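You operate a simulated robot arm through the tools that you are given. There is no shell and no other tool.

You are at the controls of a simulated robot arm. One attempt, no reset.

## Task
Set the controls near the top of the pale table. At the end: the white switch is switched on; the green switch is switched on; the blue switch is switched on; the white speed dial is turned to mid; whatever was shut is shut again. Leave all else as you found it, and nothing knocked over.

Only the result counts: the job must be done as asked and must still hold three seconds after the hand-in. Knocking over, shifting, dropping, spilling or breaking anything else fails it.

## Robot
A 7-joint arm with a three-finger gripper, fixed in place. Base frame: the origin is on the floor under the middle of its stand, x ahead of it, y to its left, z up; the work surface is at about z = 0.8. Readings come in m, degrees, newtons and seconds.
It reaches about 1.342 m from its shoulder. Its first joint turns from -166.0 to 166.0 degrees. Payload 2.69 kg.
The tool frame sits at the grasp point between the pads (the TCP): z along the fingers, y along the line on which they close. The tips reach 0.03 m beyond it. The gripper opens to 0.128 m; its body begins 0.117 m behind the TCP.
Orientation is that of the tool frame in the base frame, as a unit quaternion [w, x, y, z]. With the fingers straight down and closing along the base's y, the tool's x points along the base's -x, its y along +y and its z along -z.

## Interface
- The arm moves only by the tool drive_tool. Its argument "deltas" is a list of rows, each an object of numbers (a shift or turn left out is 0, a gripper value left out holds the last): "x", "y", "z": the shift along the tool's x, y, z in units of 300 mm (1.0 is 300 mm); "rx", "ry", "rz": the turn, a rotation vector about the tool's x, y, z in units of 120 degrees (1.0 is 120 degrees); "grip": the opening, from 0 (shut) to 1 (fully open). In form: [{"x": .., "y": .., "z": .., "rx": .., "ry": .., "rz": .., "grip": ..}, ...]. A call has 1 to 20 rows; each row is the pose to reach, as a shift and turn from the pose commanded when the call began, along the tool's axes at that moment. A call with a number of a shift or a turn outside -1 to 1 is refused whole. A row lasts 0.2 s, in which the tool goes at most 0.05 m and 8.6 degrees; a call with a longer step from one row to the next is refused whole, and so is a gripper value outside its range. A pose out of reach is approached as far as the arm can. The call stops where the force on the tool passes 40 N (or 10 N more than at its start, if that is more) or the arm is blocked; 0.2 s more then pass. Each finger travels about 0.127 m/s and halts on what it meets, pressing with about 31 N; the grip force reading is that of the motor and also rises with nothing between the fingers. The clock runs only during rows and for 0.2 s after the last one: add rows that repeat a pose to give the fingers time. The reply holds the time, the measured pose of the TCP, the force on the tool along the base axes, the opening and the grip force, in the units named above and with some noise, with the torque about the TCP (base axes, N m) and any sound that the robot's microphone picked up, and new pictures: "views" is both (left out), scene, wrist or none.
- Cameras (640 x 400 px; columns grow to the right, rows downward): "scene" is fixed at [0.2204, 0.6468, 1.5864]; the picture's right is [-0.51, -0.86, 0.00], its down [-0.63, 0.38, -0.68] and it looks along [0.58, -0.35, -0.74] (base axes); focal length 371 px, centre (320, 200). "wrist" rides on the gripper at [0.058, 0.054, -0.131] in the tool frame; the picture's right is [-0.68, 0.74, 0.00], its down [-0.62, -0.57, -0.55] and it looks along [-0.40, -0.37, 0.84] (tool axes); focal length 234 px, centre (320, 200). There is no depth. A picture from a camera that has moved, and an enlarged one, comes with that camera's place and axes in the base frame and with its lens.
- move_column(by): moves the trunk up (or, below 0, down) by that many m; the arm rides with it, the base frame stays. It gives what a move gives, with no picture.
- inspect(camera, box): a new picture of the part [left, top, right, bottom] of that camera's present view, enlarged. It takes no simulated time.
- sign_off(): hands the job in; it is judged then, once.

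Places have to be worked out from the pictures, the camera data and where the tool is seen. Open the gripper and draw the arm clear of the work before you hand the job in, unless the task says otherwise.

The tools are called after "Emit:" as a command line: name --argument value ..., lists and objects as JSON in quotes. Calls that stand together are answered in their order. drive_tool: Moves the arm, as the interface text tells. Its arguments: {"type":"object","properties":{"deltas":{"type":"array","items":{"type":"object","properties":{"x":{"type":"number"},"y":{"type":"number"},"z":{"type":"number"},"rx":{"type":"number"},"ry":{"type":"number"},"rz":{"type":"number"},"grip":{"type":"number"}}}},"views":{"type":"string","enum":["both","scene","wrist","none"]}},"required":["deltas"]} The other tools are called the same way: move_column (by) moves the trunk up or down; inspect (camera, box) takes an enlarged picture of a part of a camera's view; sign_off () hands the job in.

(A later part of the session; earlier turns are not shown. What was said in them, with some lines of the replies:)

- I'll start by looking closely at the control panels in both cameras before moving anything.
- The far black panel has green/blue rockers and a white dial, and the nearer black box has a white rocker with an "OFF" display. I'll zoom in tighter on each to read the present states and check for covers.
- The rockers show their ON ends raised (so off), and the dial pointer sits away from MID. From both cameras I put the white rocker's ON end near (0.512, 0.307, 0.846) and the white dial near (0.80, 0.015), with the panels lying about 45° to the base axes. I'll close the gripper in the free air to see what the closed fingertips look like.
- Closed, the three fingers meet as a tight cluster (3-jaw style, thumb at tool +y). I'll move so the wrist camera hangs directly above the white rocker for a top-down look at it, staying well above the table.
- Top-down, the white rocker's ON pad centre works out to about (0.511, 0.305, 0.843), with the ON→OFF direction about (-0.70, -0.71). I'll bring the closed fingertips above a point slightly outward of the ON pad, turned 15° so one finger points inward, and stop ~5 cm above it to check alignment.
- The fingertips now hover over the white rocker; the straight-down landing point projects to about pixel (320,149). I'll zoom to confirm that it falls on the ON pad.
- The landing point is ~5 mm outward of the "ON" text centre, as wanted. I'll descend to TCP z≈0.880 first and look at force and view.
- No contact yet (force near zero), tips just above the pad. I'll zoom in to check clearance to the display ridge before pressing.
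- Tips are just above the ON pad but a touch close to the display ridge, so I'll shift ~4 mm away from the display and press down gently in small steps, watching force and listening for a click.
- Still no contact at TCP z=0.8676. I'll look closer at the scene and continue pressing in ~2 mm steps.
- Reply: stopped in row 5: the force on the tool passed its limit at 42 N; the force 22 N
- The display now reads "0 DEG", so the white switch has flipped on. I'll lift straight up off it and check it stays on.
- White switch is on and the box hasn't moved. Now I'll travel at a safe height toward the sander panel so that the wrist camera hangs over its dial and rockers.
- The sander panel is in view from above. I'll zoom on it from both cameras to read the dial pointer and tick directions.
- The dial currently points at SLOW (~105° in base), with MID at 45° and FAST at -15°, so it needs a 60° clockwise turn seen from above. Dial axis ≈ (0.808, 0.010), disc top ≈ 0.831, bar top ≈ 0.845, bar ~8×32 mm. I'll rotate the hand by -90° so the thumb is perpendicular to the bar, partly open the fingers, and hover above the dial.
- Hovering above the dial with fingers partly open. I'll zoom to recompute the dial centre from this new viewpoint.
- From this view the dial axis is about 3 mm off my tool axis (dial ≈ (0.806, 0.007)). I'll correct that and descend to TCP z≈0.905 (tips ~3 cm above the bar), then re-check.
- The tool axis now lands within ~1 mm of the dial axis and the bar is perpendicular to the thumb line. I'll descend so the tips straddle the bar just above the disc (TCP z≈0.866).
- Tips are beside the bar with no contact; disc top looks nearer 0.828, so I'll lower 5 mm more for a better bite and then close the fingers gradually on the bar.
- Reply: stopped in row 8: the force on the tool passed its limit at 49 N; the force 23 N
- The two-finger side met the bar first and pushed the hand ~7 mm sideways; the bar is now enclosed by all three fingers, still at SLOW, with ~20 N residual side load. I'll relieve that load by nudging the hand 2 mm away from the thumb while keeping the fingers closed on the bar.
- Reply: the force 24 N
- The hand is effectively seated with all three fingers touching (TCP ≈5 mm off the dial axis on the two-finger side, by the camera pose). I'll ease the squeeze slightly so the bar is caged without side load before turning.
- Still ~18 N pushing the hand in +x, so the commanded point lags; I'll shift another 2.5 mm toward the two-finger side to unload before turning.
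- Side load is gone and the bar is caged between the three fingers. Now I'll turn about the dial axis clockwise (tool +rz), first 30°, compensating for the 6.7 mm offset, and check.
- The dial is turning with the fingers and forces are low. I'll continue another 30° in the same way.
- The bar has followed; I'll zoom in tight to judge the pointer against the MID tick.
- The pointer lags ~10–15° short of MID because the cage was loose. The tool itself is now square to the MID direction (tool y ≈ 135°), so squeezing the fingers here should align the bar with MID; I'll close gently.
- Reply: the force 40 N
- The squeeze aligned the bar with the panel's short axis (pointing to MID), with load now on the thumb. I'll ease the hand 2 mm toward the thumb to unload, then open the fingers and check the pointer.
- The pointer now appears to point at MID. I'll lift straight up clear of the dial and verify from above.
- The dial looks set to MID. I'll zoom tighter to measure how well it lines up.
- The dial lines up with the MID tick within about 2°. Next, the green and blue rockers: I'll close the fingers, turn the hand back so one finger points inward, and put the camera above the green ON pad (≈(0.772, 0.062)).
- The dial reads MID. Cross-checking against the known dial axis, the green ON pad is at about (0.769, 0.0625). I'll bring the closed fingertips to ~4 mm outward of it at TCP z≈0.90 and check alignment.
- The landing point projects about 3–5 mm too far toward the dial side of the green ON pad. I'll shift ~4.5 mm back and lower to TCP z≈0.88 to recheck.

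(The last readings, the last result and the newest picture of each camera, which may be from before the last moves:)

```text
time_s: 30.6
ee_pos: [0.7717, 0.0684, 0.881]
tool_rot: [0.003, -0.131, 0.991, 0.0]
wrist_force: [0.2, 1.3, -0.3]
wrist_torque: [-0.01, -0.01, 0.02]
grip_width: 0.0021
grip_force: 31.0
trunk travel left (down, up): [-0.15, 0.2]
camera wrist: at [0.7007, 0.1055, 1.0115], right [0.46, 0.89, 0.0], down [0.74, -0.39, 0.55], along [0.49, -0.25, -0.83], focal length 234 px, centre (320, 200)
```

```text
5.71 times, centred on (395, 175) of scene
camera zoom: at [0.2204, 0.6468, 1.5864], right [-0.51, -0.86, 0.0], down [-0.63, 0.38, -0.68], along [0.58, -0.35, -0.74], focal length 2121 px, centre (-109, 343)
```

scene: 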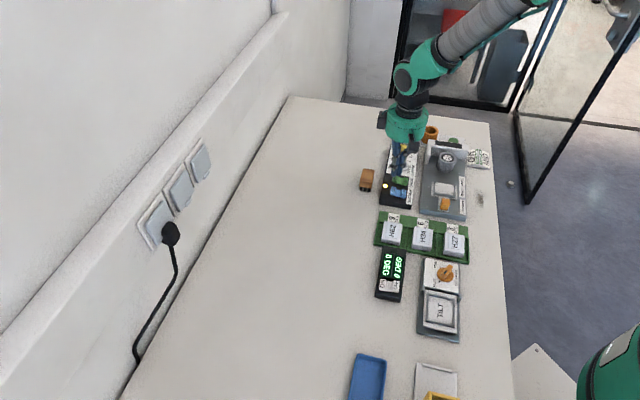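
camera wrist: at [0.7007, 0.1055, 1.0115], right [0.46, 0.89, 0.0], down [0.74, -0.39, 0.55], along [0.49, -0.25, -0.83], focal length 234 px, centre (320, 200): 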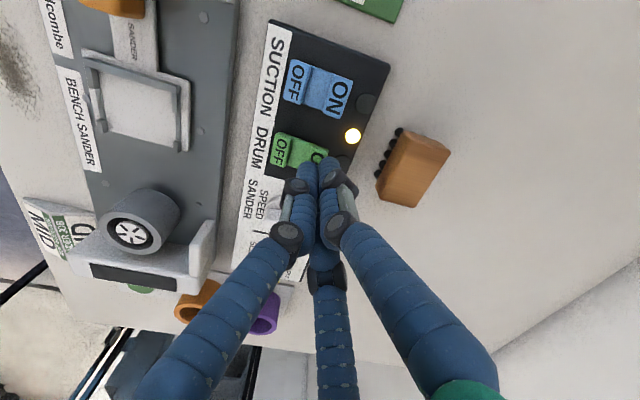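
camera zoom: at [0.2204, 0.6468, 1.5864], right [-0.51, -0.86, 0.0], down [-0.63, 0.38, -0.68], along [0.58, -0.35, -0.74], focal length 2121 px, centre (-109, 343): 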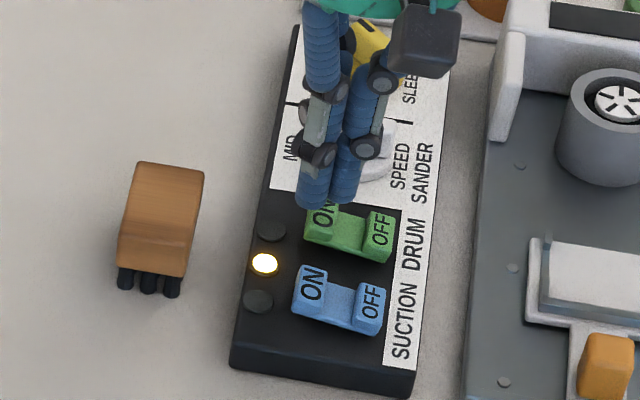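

I'll zoom closer in the scene view to settle where the tips sit relative to the green ON pad before pressing.

Emit:
inspect --camera "scene" --box '[380, 160, 410, 190]'

Emit:
inspect --camera "wrist" --box '[280, 120, 350, 190]'

```text
13.33 times, centred on (395, 175) of scene
camera zoom: at [0.2204, 0.6468, 1.5864], right [-0.51, -0.86, 0.0], down [-0.63, 0.38, -0.68], along [0.58, -0.35, -0.74], focal length 4948 px, centre (-680, 533)
```

zoom: 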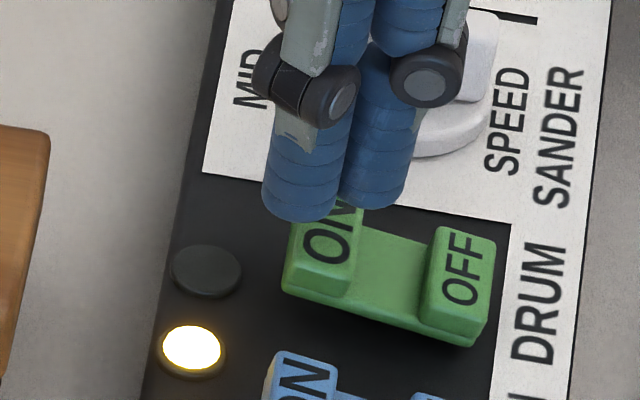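

```text
5.71 times, centred on (315, 155) of wrist
camera zoom: at [0.7007, 0.1055, 1.0115], right [0.46, 0.89, 0.0], down [0.74, -0.39, 0.55], along [0.49, -0.25, -0.83], focal length 1338 px, centre (349, 457)
```

zoom: 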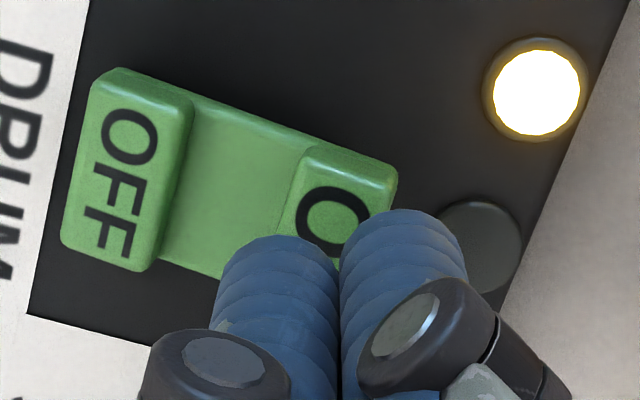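

Both views agree to within a few mm: ~2–4 mm outward of the pad centre and ~2 mm too far toward the dial. I'll shift 2 mm back and press down in small steps like I did on the white one.

Emit:
drive_tool --deltas '[{"x": 0.003, "y": 0.0057, "z": 0.0, "grip": 0}, {"x": 0.003, "y": 0.0057, "z": 0.02}, {"x": 0.003, "y": 0.0057, "z": 0.037}, {"x": 0.003, "y": 0.0057, "z": 0.044}, {"x": 0.003, "y": 0.0057, "z": 0.05}, {"x": 0.003, "y": 0.0057, "z": 0.057}, {"x": 0.003, "y": 0.0057, "z": 0.064}, {"x": 0.003, "y": 0.0057, "z": 0.07}, {"x": 0.003, "y": 0.0057, "z": 0.077}]'

Emit:
inspect --camera "scene" --box '[380, 160, 410, 190]'

Emit:
inspect --camera "wrist" --box '[250, 90, 370, 210]'

```text
time_s: 32.6
ee_pos: [0.7721, 0.071, 0.8619]
tool_rot: [0.007, -0.131, 0.991, 0.0]
wrist_force: [-11.2, -5.1, 36.0]
wrist_torque: [-0.11, 0.66, 0.05]
grip_width: 0.0019
grip_force: 31.3
trunk travel left (down, up): [-0.15, 0.2]
camera wrist: at [0.6988, 0.1075, 0.9921], right [0.46, 0.89, 0.01], down [0.73, -0.39, 0.56], along [0.5, -0.25, -0.83], focal length 234 px, centre (320, 200)
```

scene: 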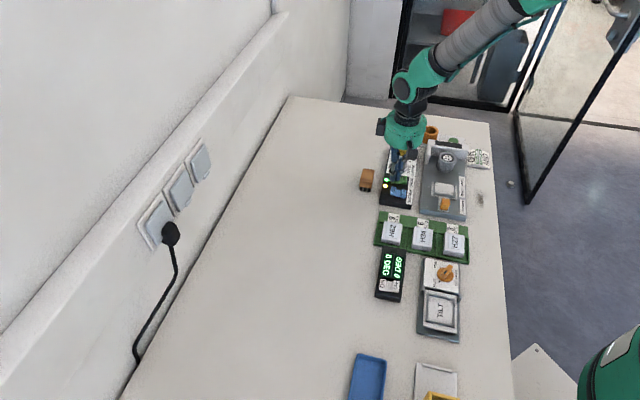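
wrist: 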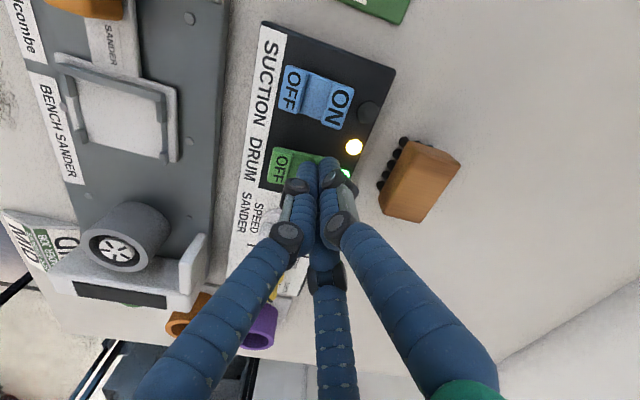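

```text
13.33 times, centred on (395, 175) of scene
camera zoom: at [0.2204, 0.6468, 1.5864], right [-0.51, -0.86, 0.0], down [-0.63, 0.38, -0.68], along [0.58, -0.35, -0.74], focal length 4948 px, centre (-680, 533)
```

zoom: 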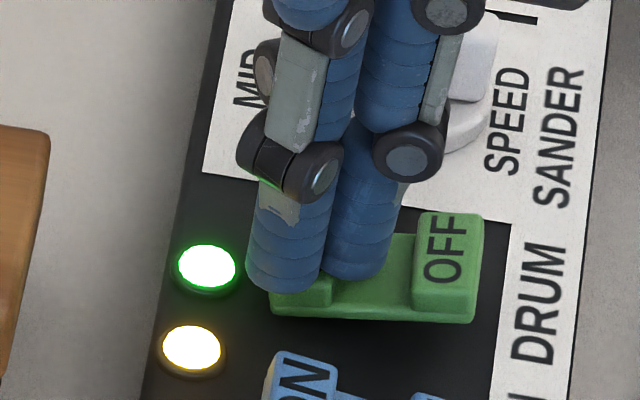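

```text
3.33 times, centred on (310, 150) of wrist
camera zoom: at [0.6988, 0.1075, 0.9921], right [0.46, 0.89, 0.01], down [0.73, -0.39, 0.56], along [0.5, -0.25, -0.83], focal length 781 px, centre (353, 367)
```

zoom: 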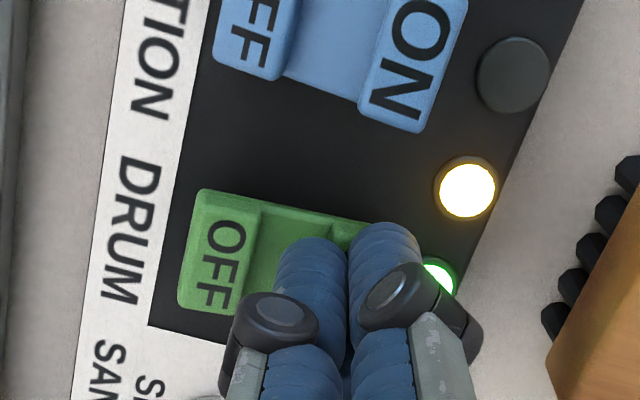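

The lamp beside the green rocker has lit green: the green switch is on. I'll lift straight up off it.

Emit:
drive_tool --deltas '[{"z": -0.03, "grip": 0}, {"z": -0.07}, {"z": -0.13}, {"z": -0.13}]'

Emit:
inspect --camera "wrist" --box '[250, 60, 390, 200]'

Emit:
inspect --camera "scene" --box '[370, 150, 420, 212]'

```text
time_s: 33.6
ee_pos: [0.7703, 0.0713, 0.8977]
tool_rot: [0.004, -0.13, 0.991, 0.0]
wrist_force: [-0.9, 0.5, 0.2]
wrist_torque: [0.0, -0.04, 0.02]
grip_width: 0.0022
grip_force: 31.1
trunk travel left (down, up): [-0.15, 0.2]
camera wrist: at [0.699, 0.1077, 1.0282], right [0.46, 0.89, 0.0], down [0.74, -0.39, 0.55], along [0.49, -0.25, -0.83], focal length 234 px, centre (320, 200)
```

scene: 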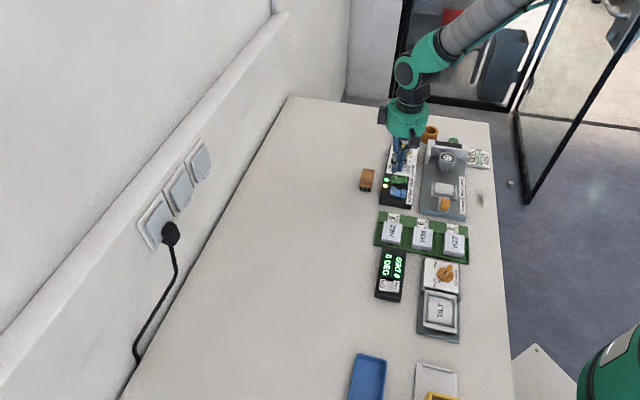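
wrist: 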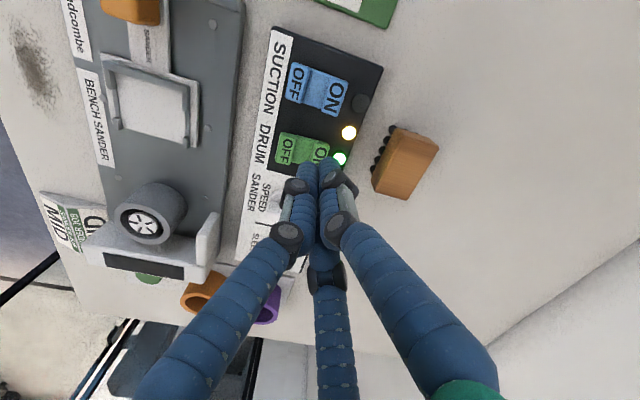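

```text
2.86 times, centred on (320, 130) of wrist
camera zoom: at [0.699, 0.1077, 1.0282], right [0.46, 0.89, 0.0], down [0.74, -0.39, 0.55], along [0.49, -0.25, -0.83], focal length 669 px, centre (320, 400)
```

zoom: 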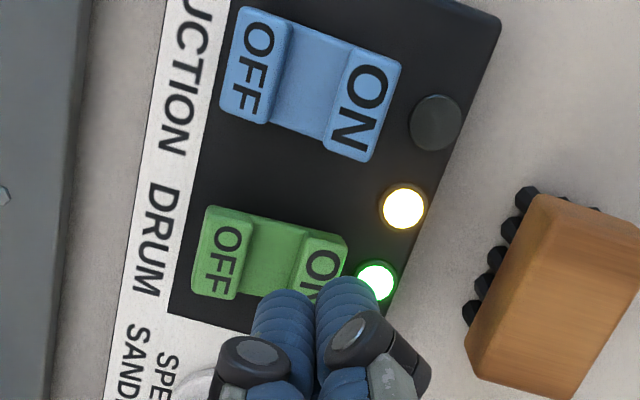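

```text
6.45 times, centred on (395, 181) of scene
camera zoom: at [0.2204, 0.6468, 1.5864], right [-0.51, -0.86, 0.0], down [-0.63, 0.38, -0.68], along [0.58, -0.35, -0.74], focal length 2394 px, centre (-164, 323)
```

zoom: 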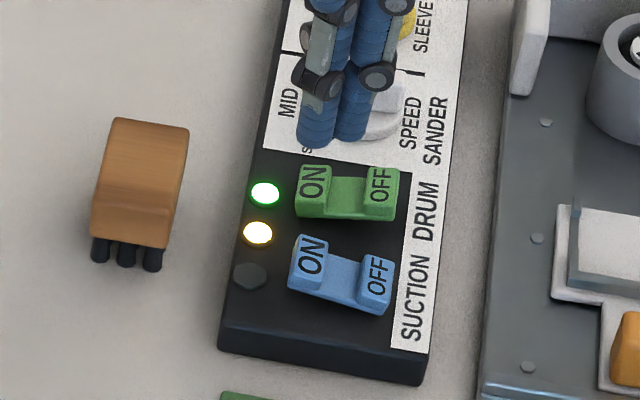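

Green is on and holding. The blue ON pad is ~5.06 cm along the panel from green (≈(0.732, 0.104)); I'll shift the hand by that vector with the same outward offset and lower slightly to check.

Emit:
drive_tool --deltas '[{"x": 0.028, "y": 0.049, "z": 0, "grip": 0}, {"x": 0.056, "y": 0.097, "z": 0}, {"x": 0.0837, "y": 0.1457, "z": 0}, {"x": 0.0837, "y": 0.1457, "z": 0.03}, {"x": 0.0837, "y": 0.1457, "z": 0.056}, {"x": 0.0837, "y": 0.1457, "z": 0.056}]'

Emit:
inspect --camera "wrist" --box '[250, 90, 370, 210]'

Emit:
inspect --camera "scene" --box '[378, 172, 408, 202]'

```text
time_s: 35.0
ee_pos: [0.7358, 0.1058, 0.8813]
tool_rot: [0.004, -0.13, 0.991, 0.0]
wrist_force: [-0.7, 0.6, 0.5]
wrist_torque: [0.01, 0.0, 0.01]
grip_width: 0.0021
grip_force: 31.4
trunk travel left (down, up): [-0.15, 0.2]
camera wrist: at [0.6636, 0.143, 1.011], right [0.46, 0.89, 0.0], down [0.74, -0.39, 0.55], along [0.49, -0.25, -0.83], focal length 234 px, centre (320, 200)
```

scene: 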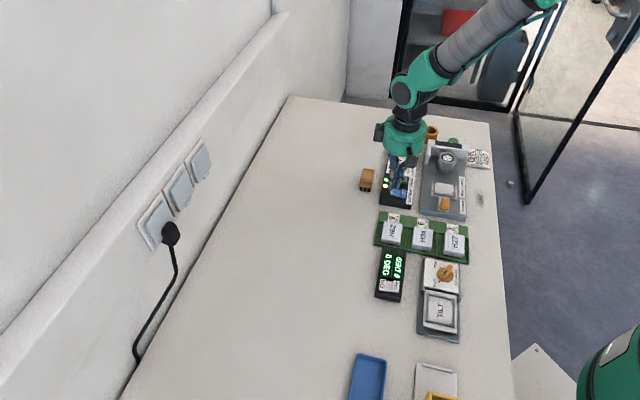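
wrist: 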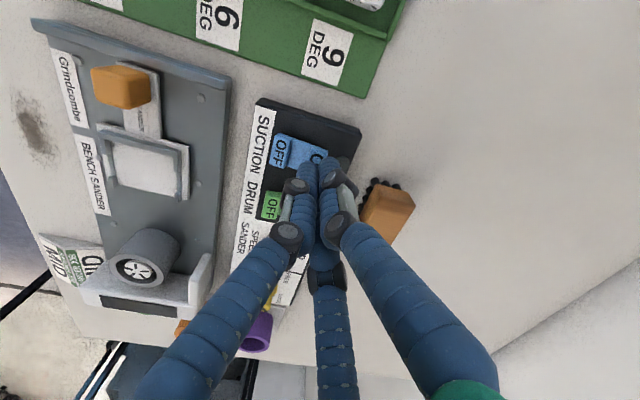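

```text
3.33 times, centred on (310, 150) of wrist
camera zoom: at [0.6636, 0.143, 1.011], right [0.46, 0.89, 0.0], down [0.74, -0.39, 0.55], along [0.49, -0.25, -0.83], focal length 781 px, centre (353, 367)
```

zoom: 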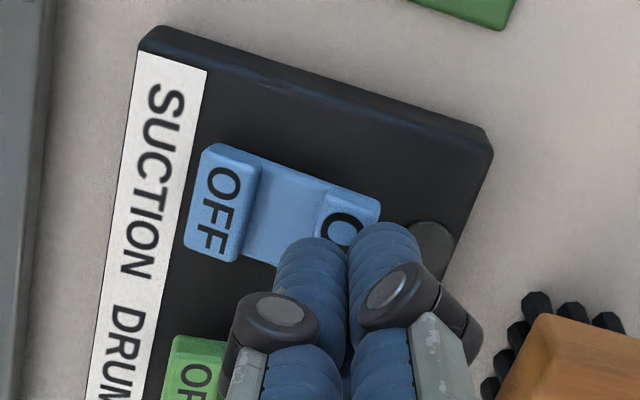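

```text
13.33 times, centred on (393, 187) of scene
camera zoom: at [0.2204, 0.6468, 1.5864], right [-0.51, -0.86, 0.0], down [-0.63, 0.38, -0.68], along [0.58, -0.35, -0.74], focal length 4948 px, centre (-653, 373)
```

zoom: 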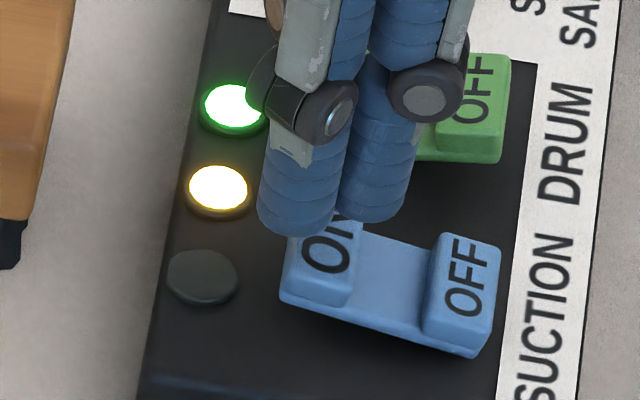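

The alignment matches the green pre-press view. I'll apply the same 2 mm shift and press down in small steps.

Emit:
drive_tool --deltas '[{"x": 0.003, "y": 0.0057, "z": 0.0, "grip": 0}, {"x": 0.003, "y": 0.0057, "z": 0.02}, {"x": 0.003, "y": 0.0057, "z": 0.037}, {"x": 0.003, "y": 0.0057, "z": 0.044}, {"x": 0.003, "y": 0.0057, "z": 0.05}, {"x": 0.003, "y": 0.0057, "z": 0.057}, {"x": 0.003, "y": 0.0057, "z": 0.064}, {"x": 0.003, "y": 0.0057, "z": 0.07}, {"x": 0.003, "y": 0.0057, "z": 0.077}]'

Emit:
inspect --camera "scene" --box '[378, 172, 408, 202]'

Emit:
inspect --camera "wrist" --box '[250, 90, 370, 210]'

```text
time_s: 37.0
ee_pos: [0.7374, 0.1083, 0.8609]
tool_rot: [0.007, -0.13, 0.991, 0.0]
wrist_force: [0.7, -0.9, 14.1]
wrist_torque: [-0.01, 0.11, 0.02]
grip_width: 0.0018
grip_force: 31.1
trunk travel left (down, up): [-0.15, 0.2]
stopped in row 9: the force on the tool passed its limit at 43 N (the readings are from after the stop); the commanded pose is now the measured one
camera wrist: at [0.664, 0.1443, 0.9924], right [0.46, 0.89, 0.01], down [0.73, -0.39, 0.56], along [0.5, -0.25, -0.83], focal length 234 px, centre (320, 200)
```

scene: 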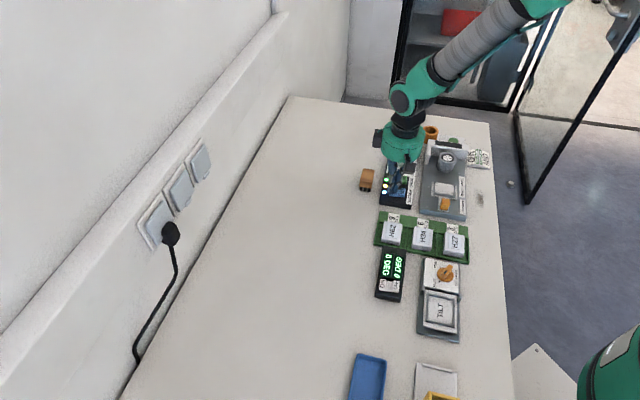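
wrist: 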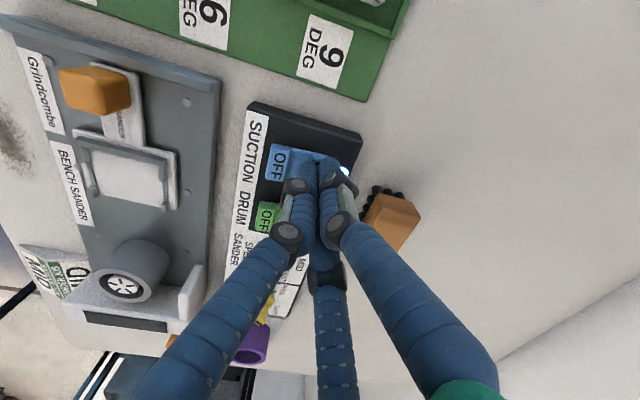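

```text
13.33 times, centred on (393, 187) of scene
camera zoom: at [0.2204, 0.6468, 1.5864], right [-0.51, -0.86, 0.0], down [-0.63, 0.38, -0.68], along [0.58, -0.35, -0.74], focal length 4948 px, centre (-653, 373)
```

zoom: 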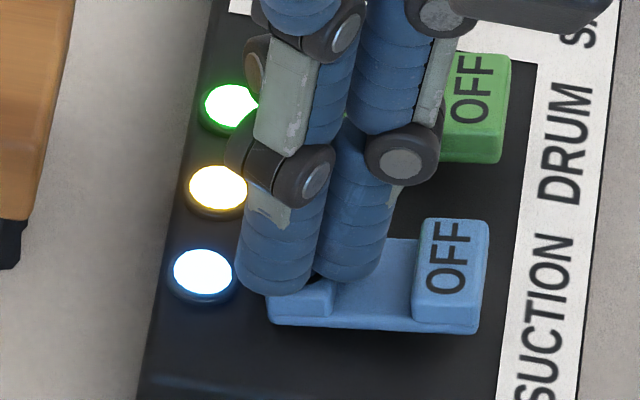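

```text
3.33 times, centred on (310, 150) of wrist
camera zoom: at [0.664, 0.1443, 0.9924], right [0.46, 0.89, 0.01], down [0.73, -0.39, 0.56], along [0.5, -0.25, -0.83], focal length 781 px, centre (353, 367)
```

zoom: 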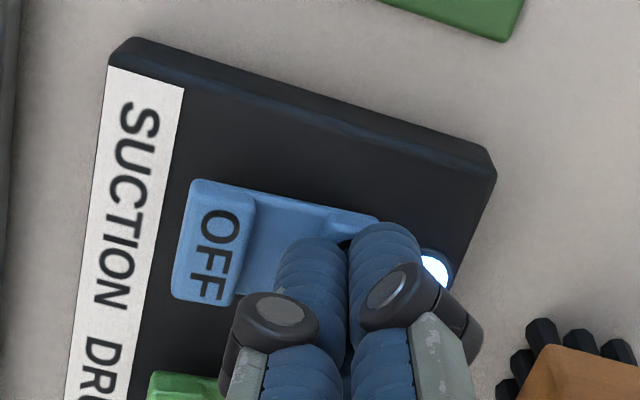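

The blue lamp is lit, so the blue switch is on. I'll lift straight up, then open the gripper high above and draw clear.

Emit:
drive_tool --deltas '[{"z": -0.03, "grip": 0}, {"z": -0.1}, {"z": -0.24}, {"z": -0.4}, {"z": -0.56}, {"z": -0.7}, {"z": -0.7}]'

Emit:
inspect --camera "scene" --box '[370, 140, 430, 212]'

Emit:
inspect --camera "wrist" --box '[200, 60, 400, 220]'

```text
time_s: 38.6
ee_pos: [0.7308, 0.1093, 1.0688]
tool_rot: [0.005, -0.129, 0.992, 0.0]
wrist_force: [-0.2, -0.7, 1.0]
wrist_torque: [0.02, -0.06, 0.02]
grip_width: 0.002
grip_force: 31.2
trunk travel left (down, up): [-0.15, 0.2]
camera wrist: at [0.6587, 0.1451, 1.199], right [0.46, 0.89, 0.01], down [0.74, -0.39, 0.56], along [0.49, -0.25, -0.83], focal length 234 px, centre (320, 200)
```

scene: 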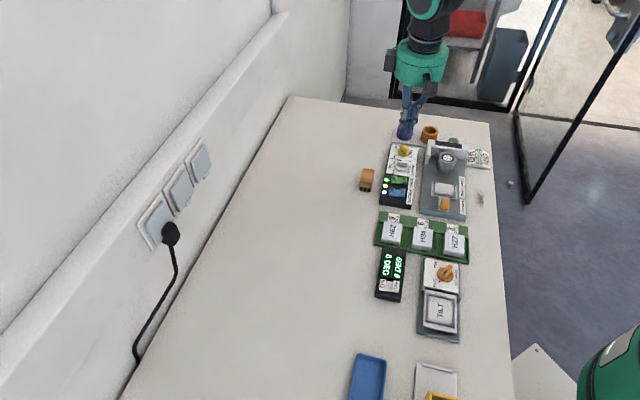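
wrist: 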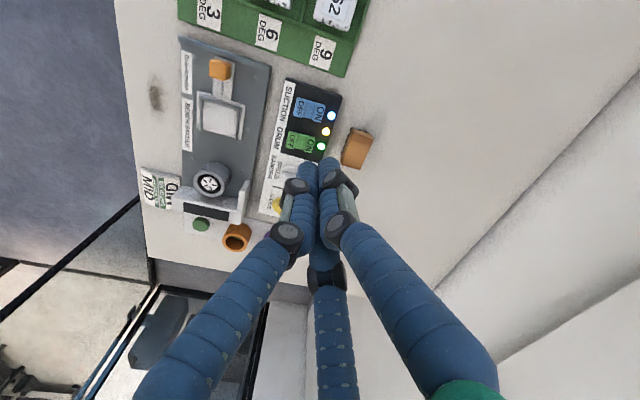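

```text
5.56 times, centred on (400, 176) of scene
camera zoom: at [0.2204, 0.6468, 1.5864], right [-0.51, -0.86, 0.0], down [-0.63, 0.38, -0.68], along [0.58, -0.35, -0.74], focal length 2062 px, centre (-124, 333)
```

zoom: 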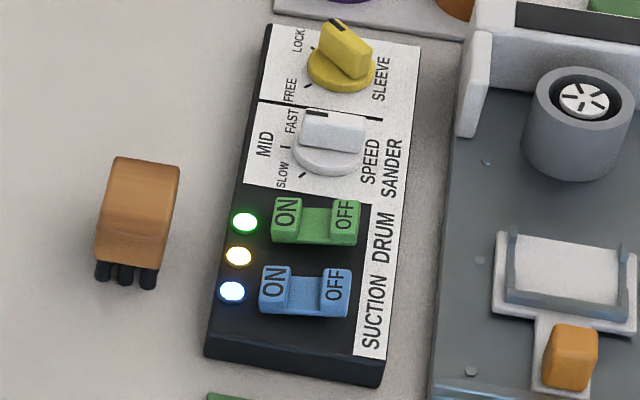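

```text
2.50 times, centred on (300, 140) of wrist
camera zoom: at [0.6587, 0.1451, 1.199], right [0.46, 0.89, 0.01], down [0.74, -0.39, 0.56], along [0.49, -0.25, -0.83], focal length 585 px, centre (370, 350)
```

zoom: 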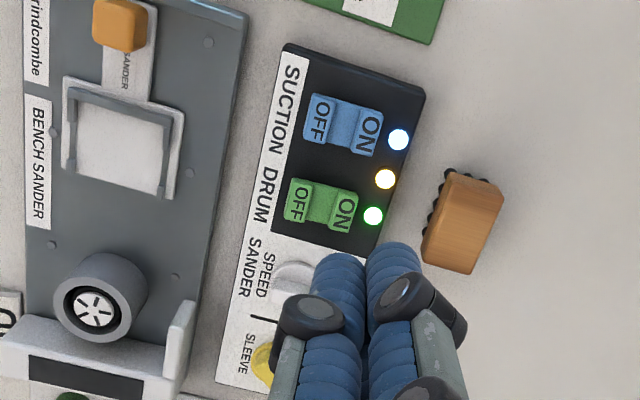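

All three lamps/rockers show on. I'd like a true top-down check on the dial angle, so I'll move the wrist camera directly over it (hand high and clear).

Emit:
drive_tool --deltas '[{"x": -0.071, "y": -0.114, "z": 0.03, "grip": 0}, {"x": -0.142, "y": -0.229, "z": 0.06}, {"x": -0.213, "y": -0.343, "z": 0.09}, {"x": -0.284, "y": -0.458, "z": 0.12}, {"x": -0.355, "y": -0.572, "z": 0.15}, {"x": -0.355, "y": -0.572, "z": 0.15}]'

Emit:
inspect --camera "wrist" --box '[290, 20, 350, 80]'

Emit:
inspect --camera "scene" --box '[391, 155, 411, 177]'

```text
time_s: 40.0
ee_pos: [0.8812, -0.0305, 1.0267]
tool_rot: [0.004, -0.131, 0.991, 0.0]
wrist_force: [0.0, -0.1, -2.0]
wrist_torque: [0.06, 0.06, 0.04]
grip_width: 0.0022
grip_force: 31.2
trunk travel left (down, up): [-0.15, 0.2]
camera wrist: at [0.8097, 0.0057, 1.1573], right [0.46, 0.89, 0.01], down [0.74, -0.39, 0.55], along [0.49, -0.25, -0.83], focal length 234 px, centre (320, 200)
```

scene: 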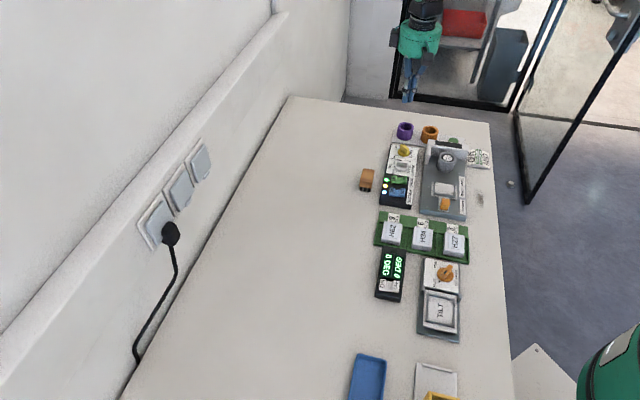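
wrist: 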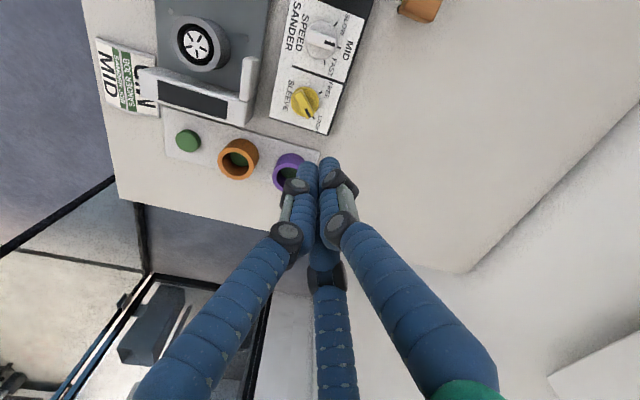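

```text
6.67 times, centred on (320, 50) of wrist
camera zoom: at [0.8097, 0.0057, 1.1573], right [0.46, 0.89, 0.01], down [0.74, -0.39, 0.55], along [0.49, -0.25, -0.83], focal length 1561 px, centre (320, 1200)
```

zoom: 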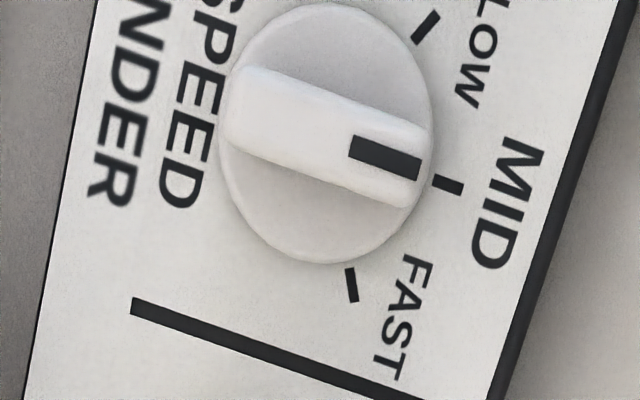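

```text
16.00 times, centred on (401, 166) of scene
camera zoom: at [0.2204, 0.6468, 1.5864], right [-0.51, -0.86, 0.0], down [-0.63, 0.38, -0.68], along [0.58, -0.35, -0.74], focal length 5938 px, centre (-976, 744)
```

zoom: 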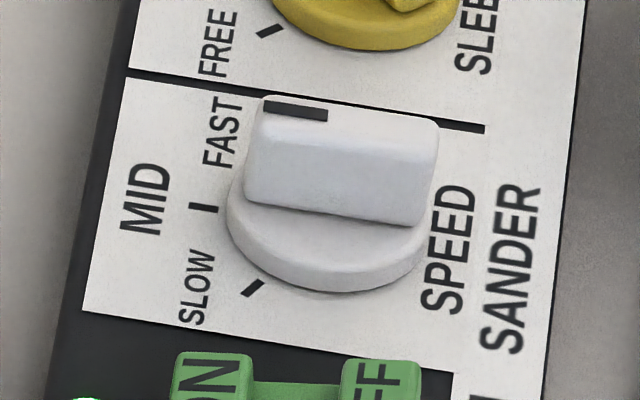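

The top-down view shows the dial bar within ~2° of the MID tick. Everything is set; I'll raise the hand, open the gripper, and draw back over the empty part of the table at a safe height.

Emit:
drive_tool --deltas '[{"z": -0.13, "grip": 0.3}, {"z": -0.27, "grip": 0.6}, {"z": -0.4, "grip": 1.0}, {"z": -0.4, "grip": 1.0}, {"z": -0.4, "grip": 1.0}]' --views "none"

Emit:
drive_tool --deltas '[{"x": 0.053, "y": 0.137, "grip": 1.0}, {"x": 0.105, "y": 0.275}, {"x": 0.158, "y": 0.412}, {"x": 0.21, "y": 0.55}, {"x": 0.263, "y": 0.687}, {"x": 0.315, "y": 0.825}, {"x": 0.368, "y": 0.962}, {"x": 0.368, "y": 0.962}, {"x": 0.368, "y": 0.962}]'

Emit:
inspect --camera "scene" --box '[350, 110, 510, 220]'

Emit:
inspect --camera "scene" --box '[340, 200, 500, 350]'

```text
time_s: 41.2
ee_pos: [0.8789, -0.0308, 1.1467]
tool_rot: [0.005, -0.13, 0.991, 0.0]
wrist_force: [0.7, 0.2, -1.1]
wrist_torque: [0.0, 0.0, 0.01]
grip_width: 0.1279
grip_force: 0.1
trunk travel left (down, up): [-0.15, 0.2]
```

```text
time_s: 43.2
ee_pos: [0.6965, 0.2198, 1.144]
tool_rot: [0.005, -0.128, 0.992, 0.0]
wrist_force: [-0.1, 0.6, -0.2]
wrist_torque: [0.02, 0.02, 0.06]
grip_width: 0.1282
grip_force: 0.1
trunk travel left (down, up): [-0.15, 0.2]
camera wrist: at [0.624, 0.2558, 1.2746], right [0.46, 0.89, 0.01], down [0.74, -0.39, 0.56], along [0.49, -0.25, -0.83], focal length 234 px, centre (320, 200)
```

scene: 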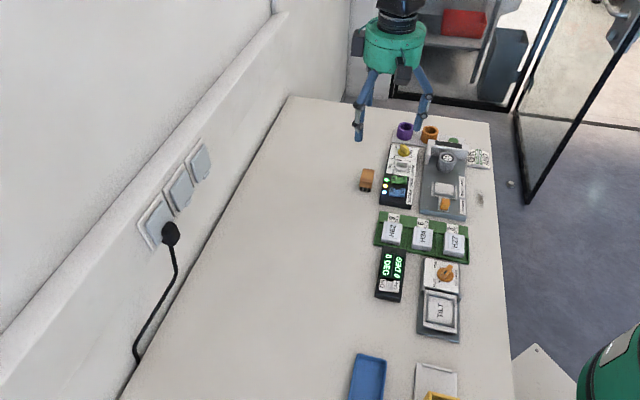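
wrist: 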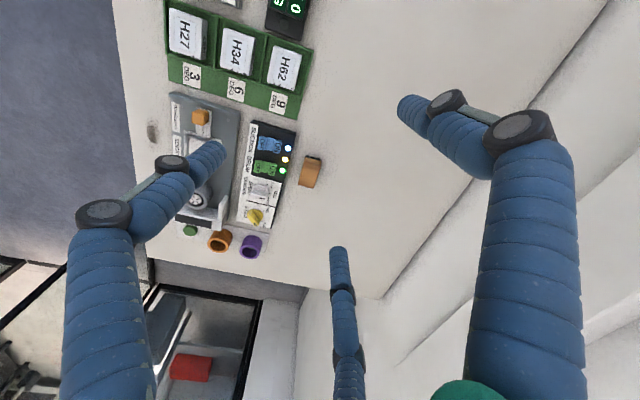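

```text
3.64 times, centred on (430, 165) of scene
camera zoom: at [0.2204, 0.6468, 1.5864], right [-0.51, -0.86, 0.0], down [-0.63, 0.38, -0.68], along [0.58, -0.35, -0.74], focal length 1350 px, centre (-80, 327)
```

zoom: 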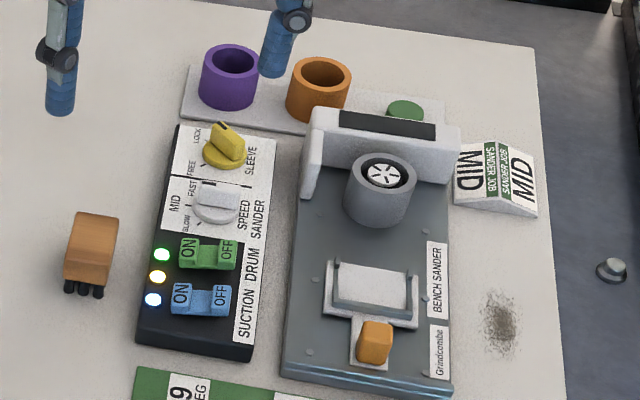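

```text
2.67 times, centred on (420, 275) of scene
camera zoom: at [0.2204, 0.6468, 1.5864], right [-0.51, -0.86, 0.0], down [-0.63, 0.38, -0.68], along [0.58, -0.35, -0.74], focal length 990 px, centre (53, 0)
```

zoom: 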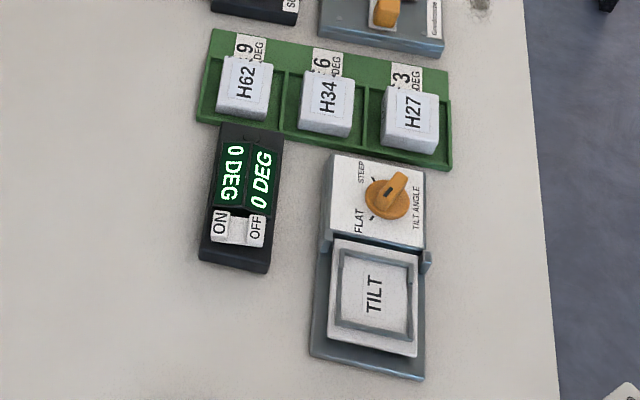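

The final views show the white rocker on (display "0 DEG"), the green and blue rockers on with their lamps lit, and the dial at MID. Nothing else has moved, the gripper is open and the arm is clear, so I'm handing in.

Emit:
sign_off

```text
The job is handed in.
```

The job is handed in, and the last camera views show every control set as asked:

- **White switch:** on; its display changed from "OFF" to "0 DEG".
- **Green switch (drum):** on; its lamp is lit.
- **Blue switch (suction):** on; its lamp is lit.
- **White speed dial:** turned from slow to mid, within about 2° of the mid mark.

There were no covers to open, so nothing needed shutting again. Before hand-in, the other controls and objects looked as they did at the start. The gripper is open and the arm is well above the table.
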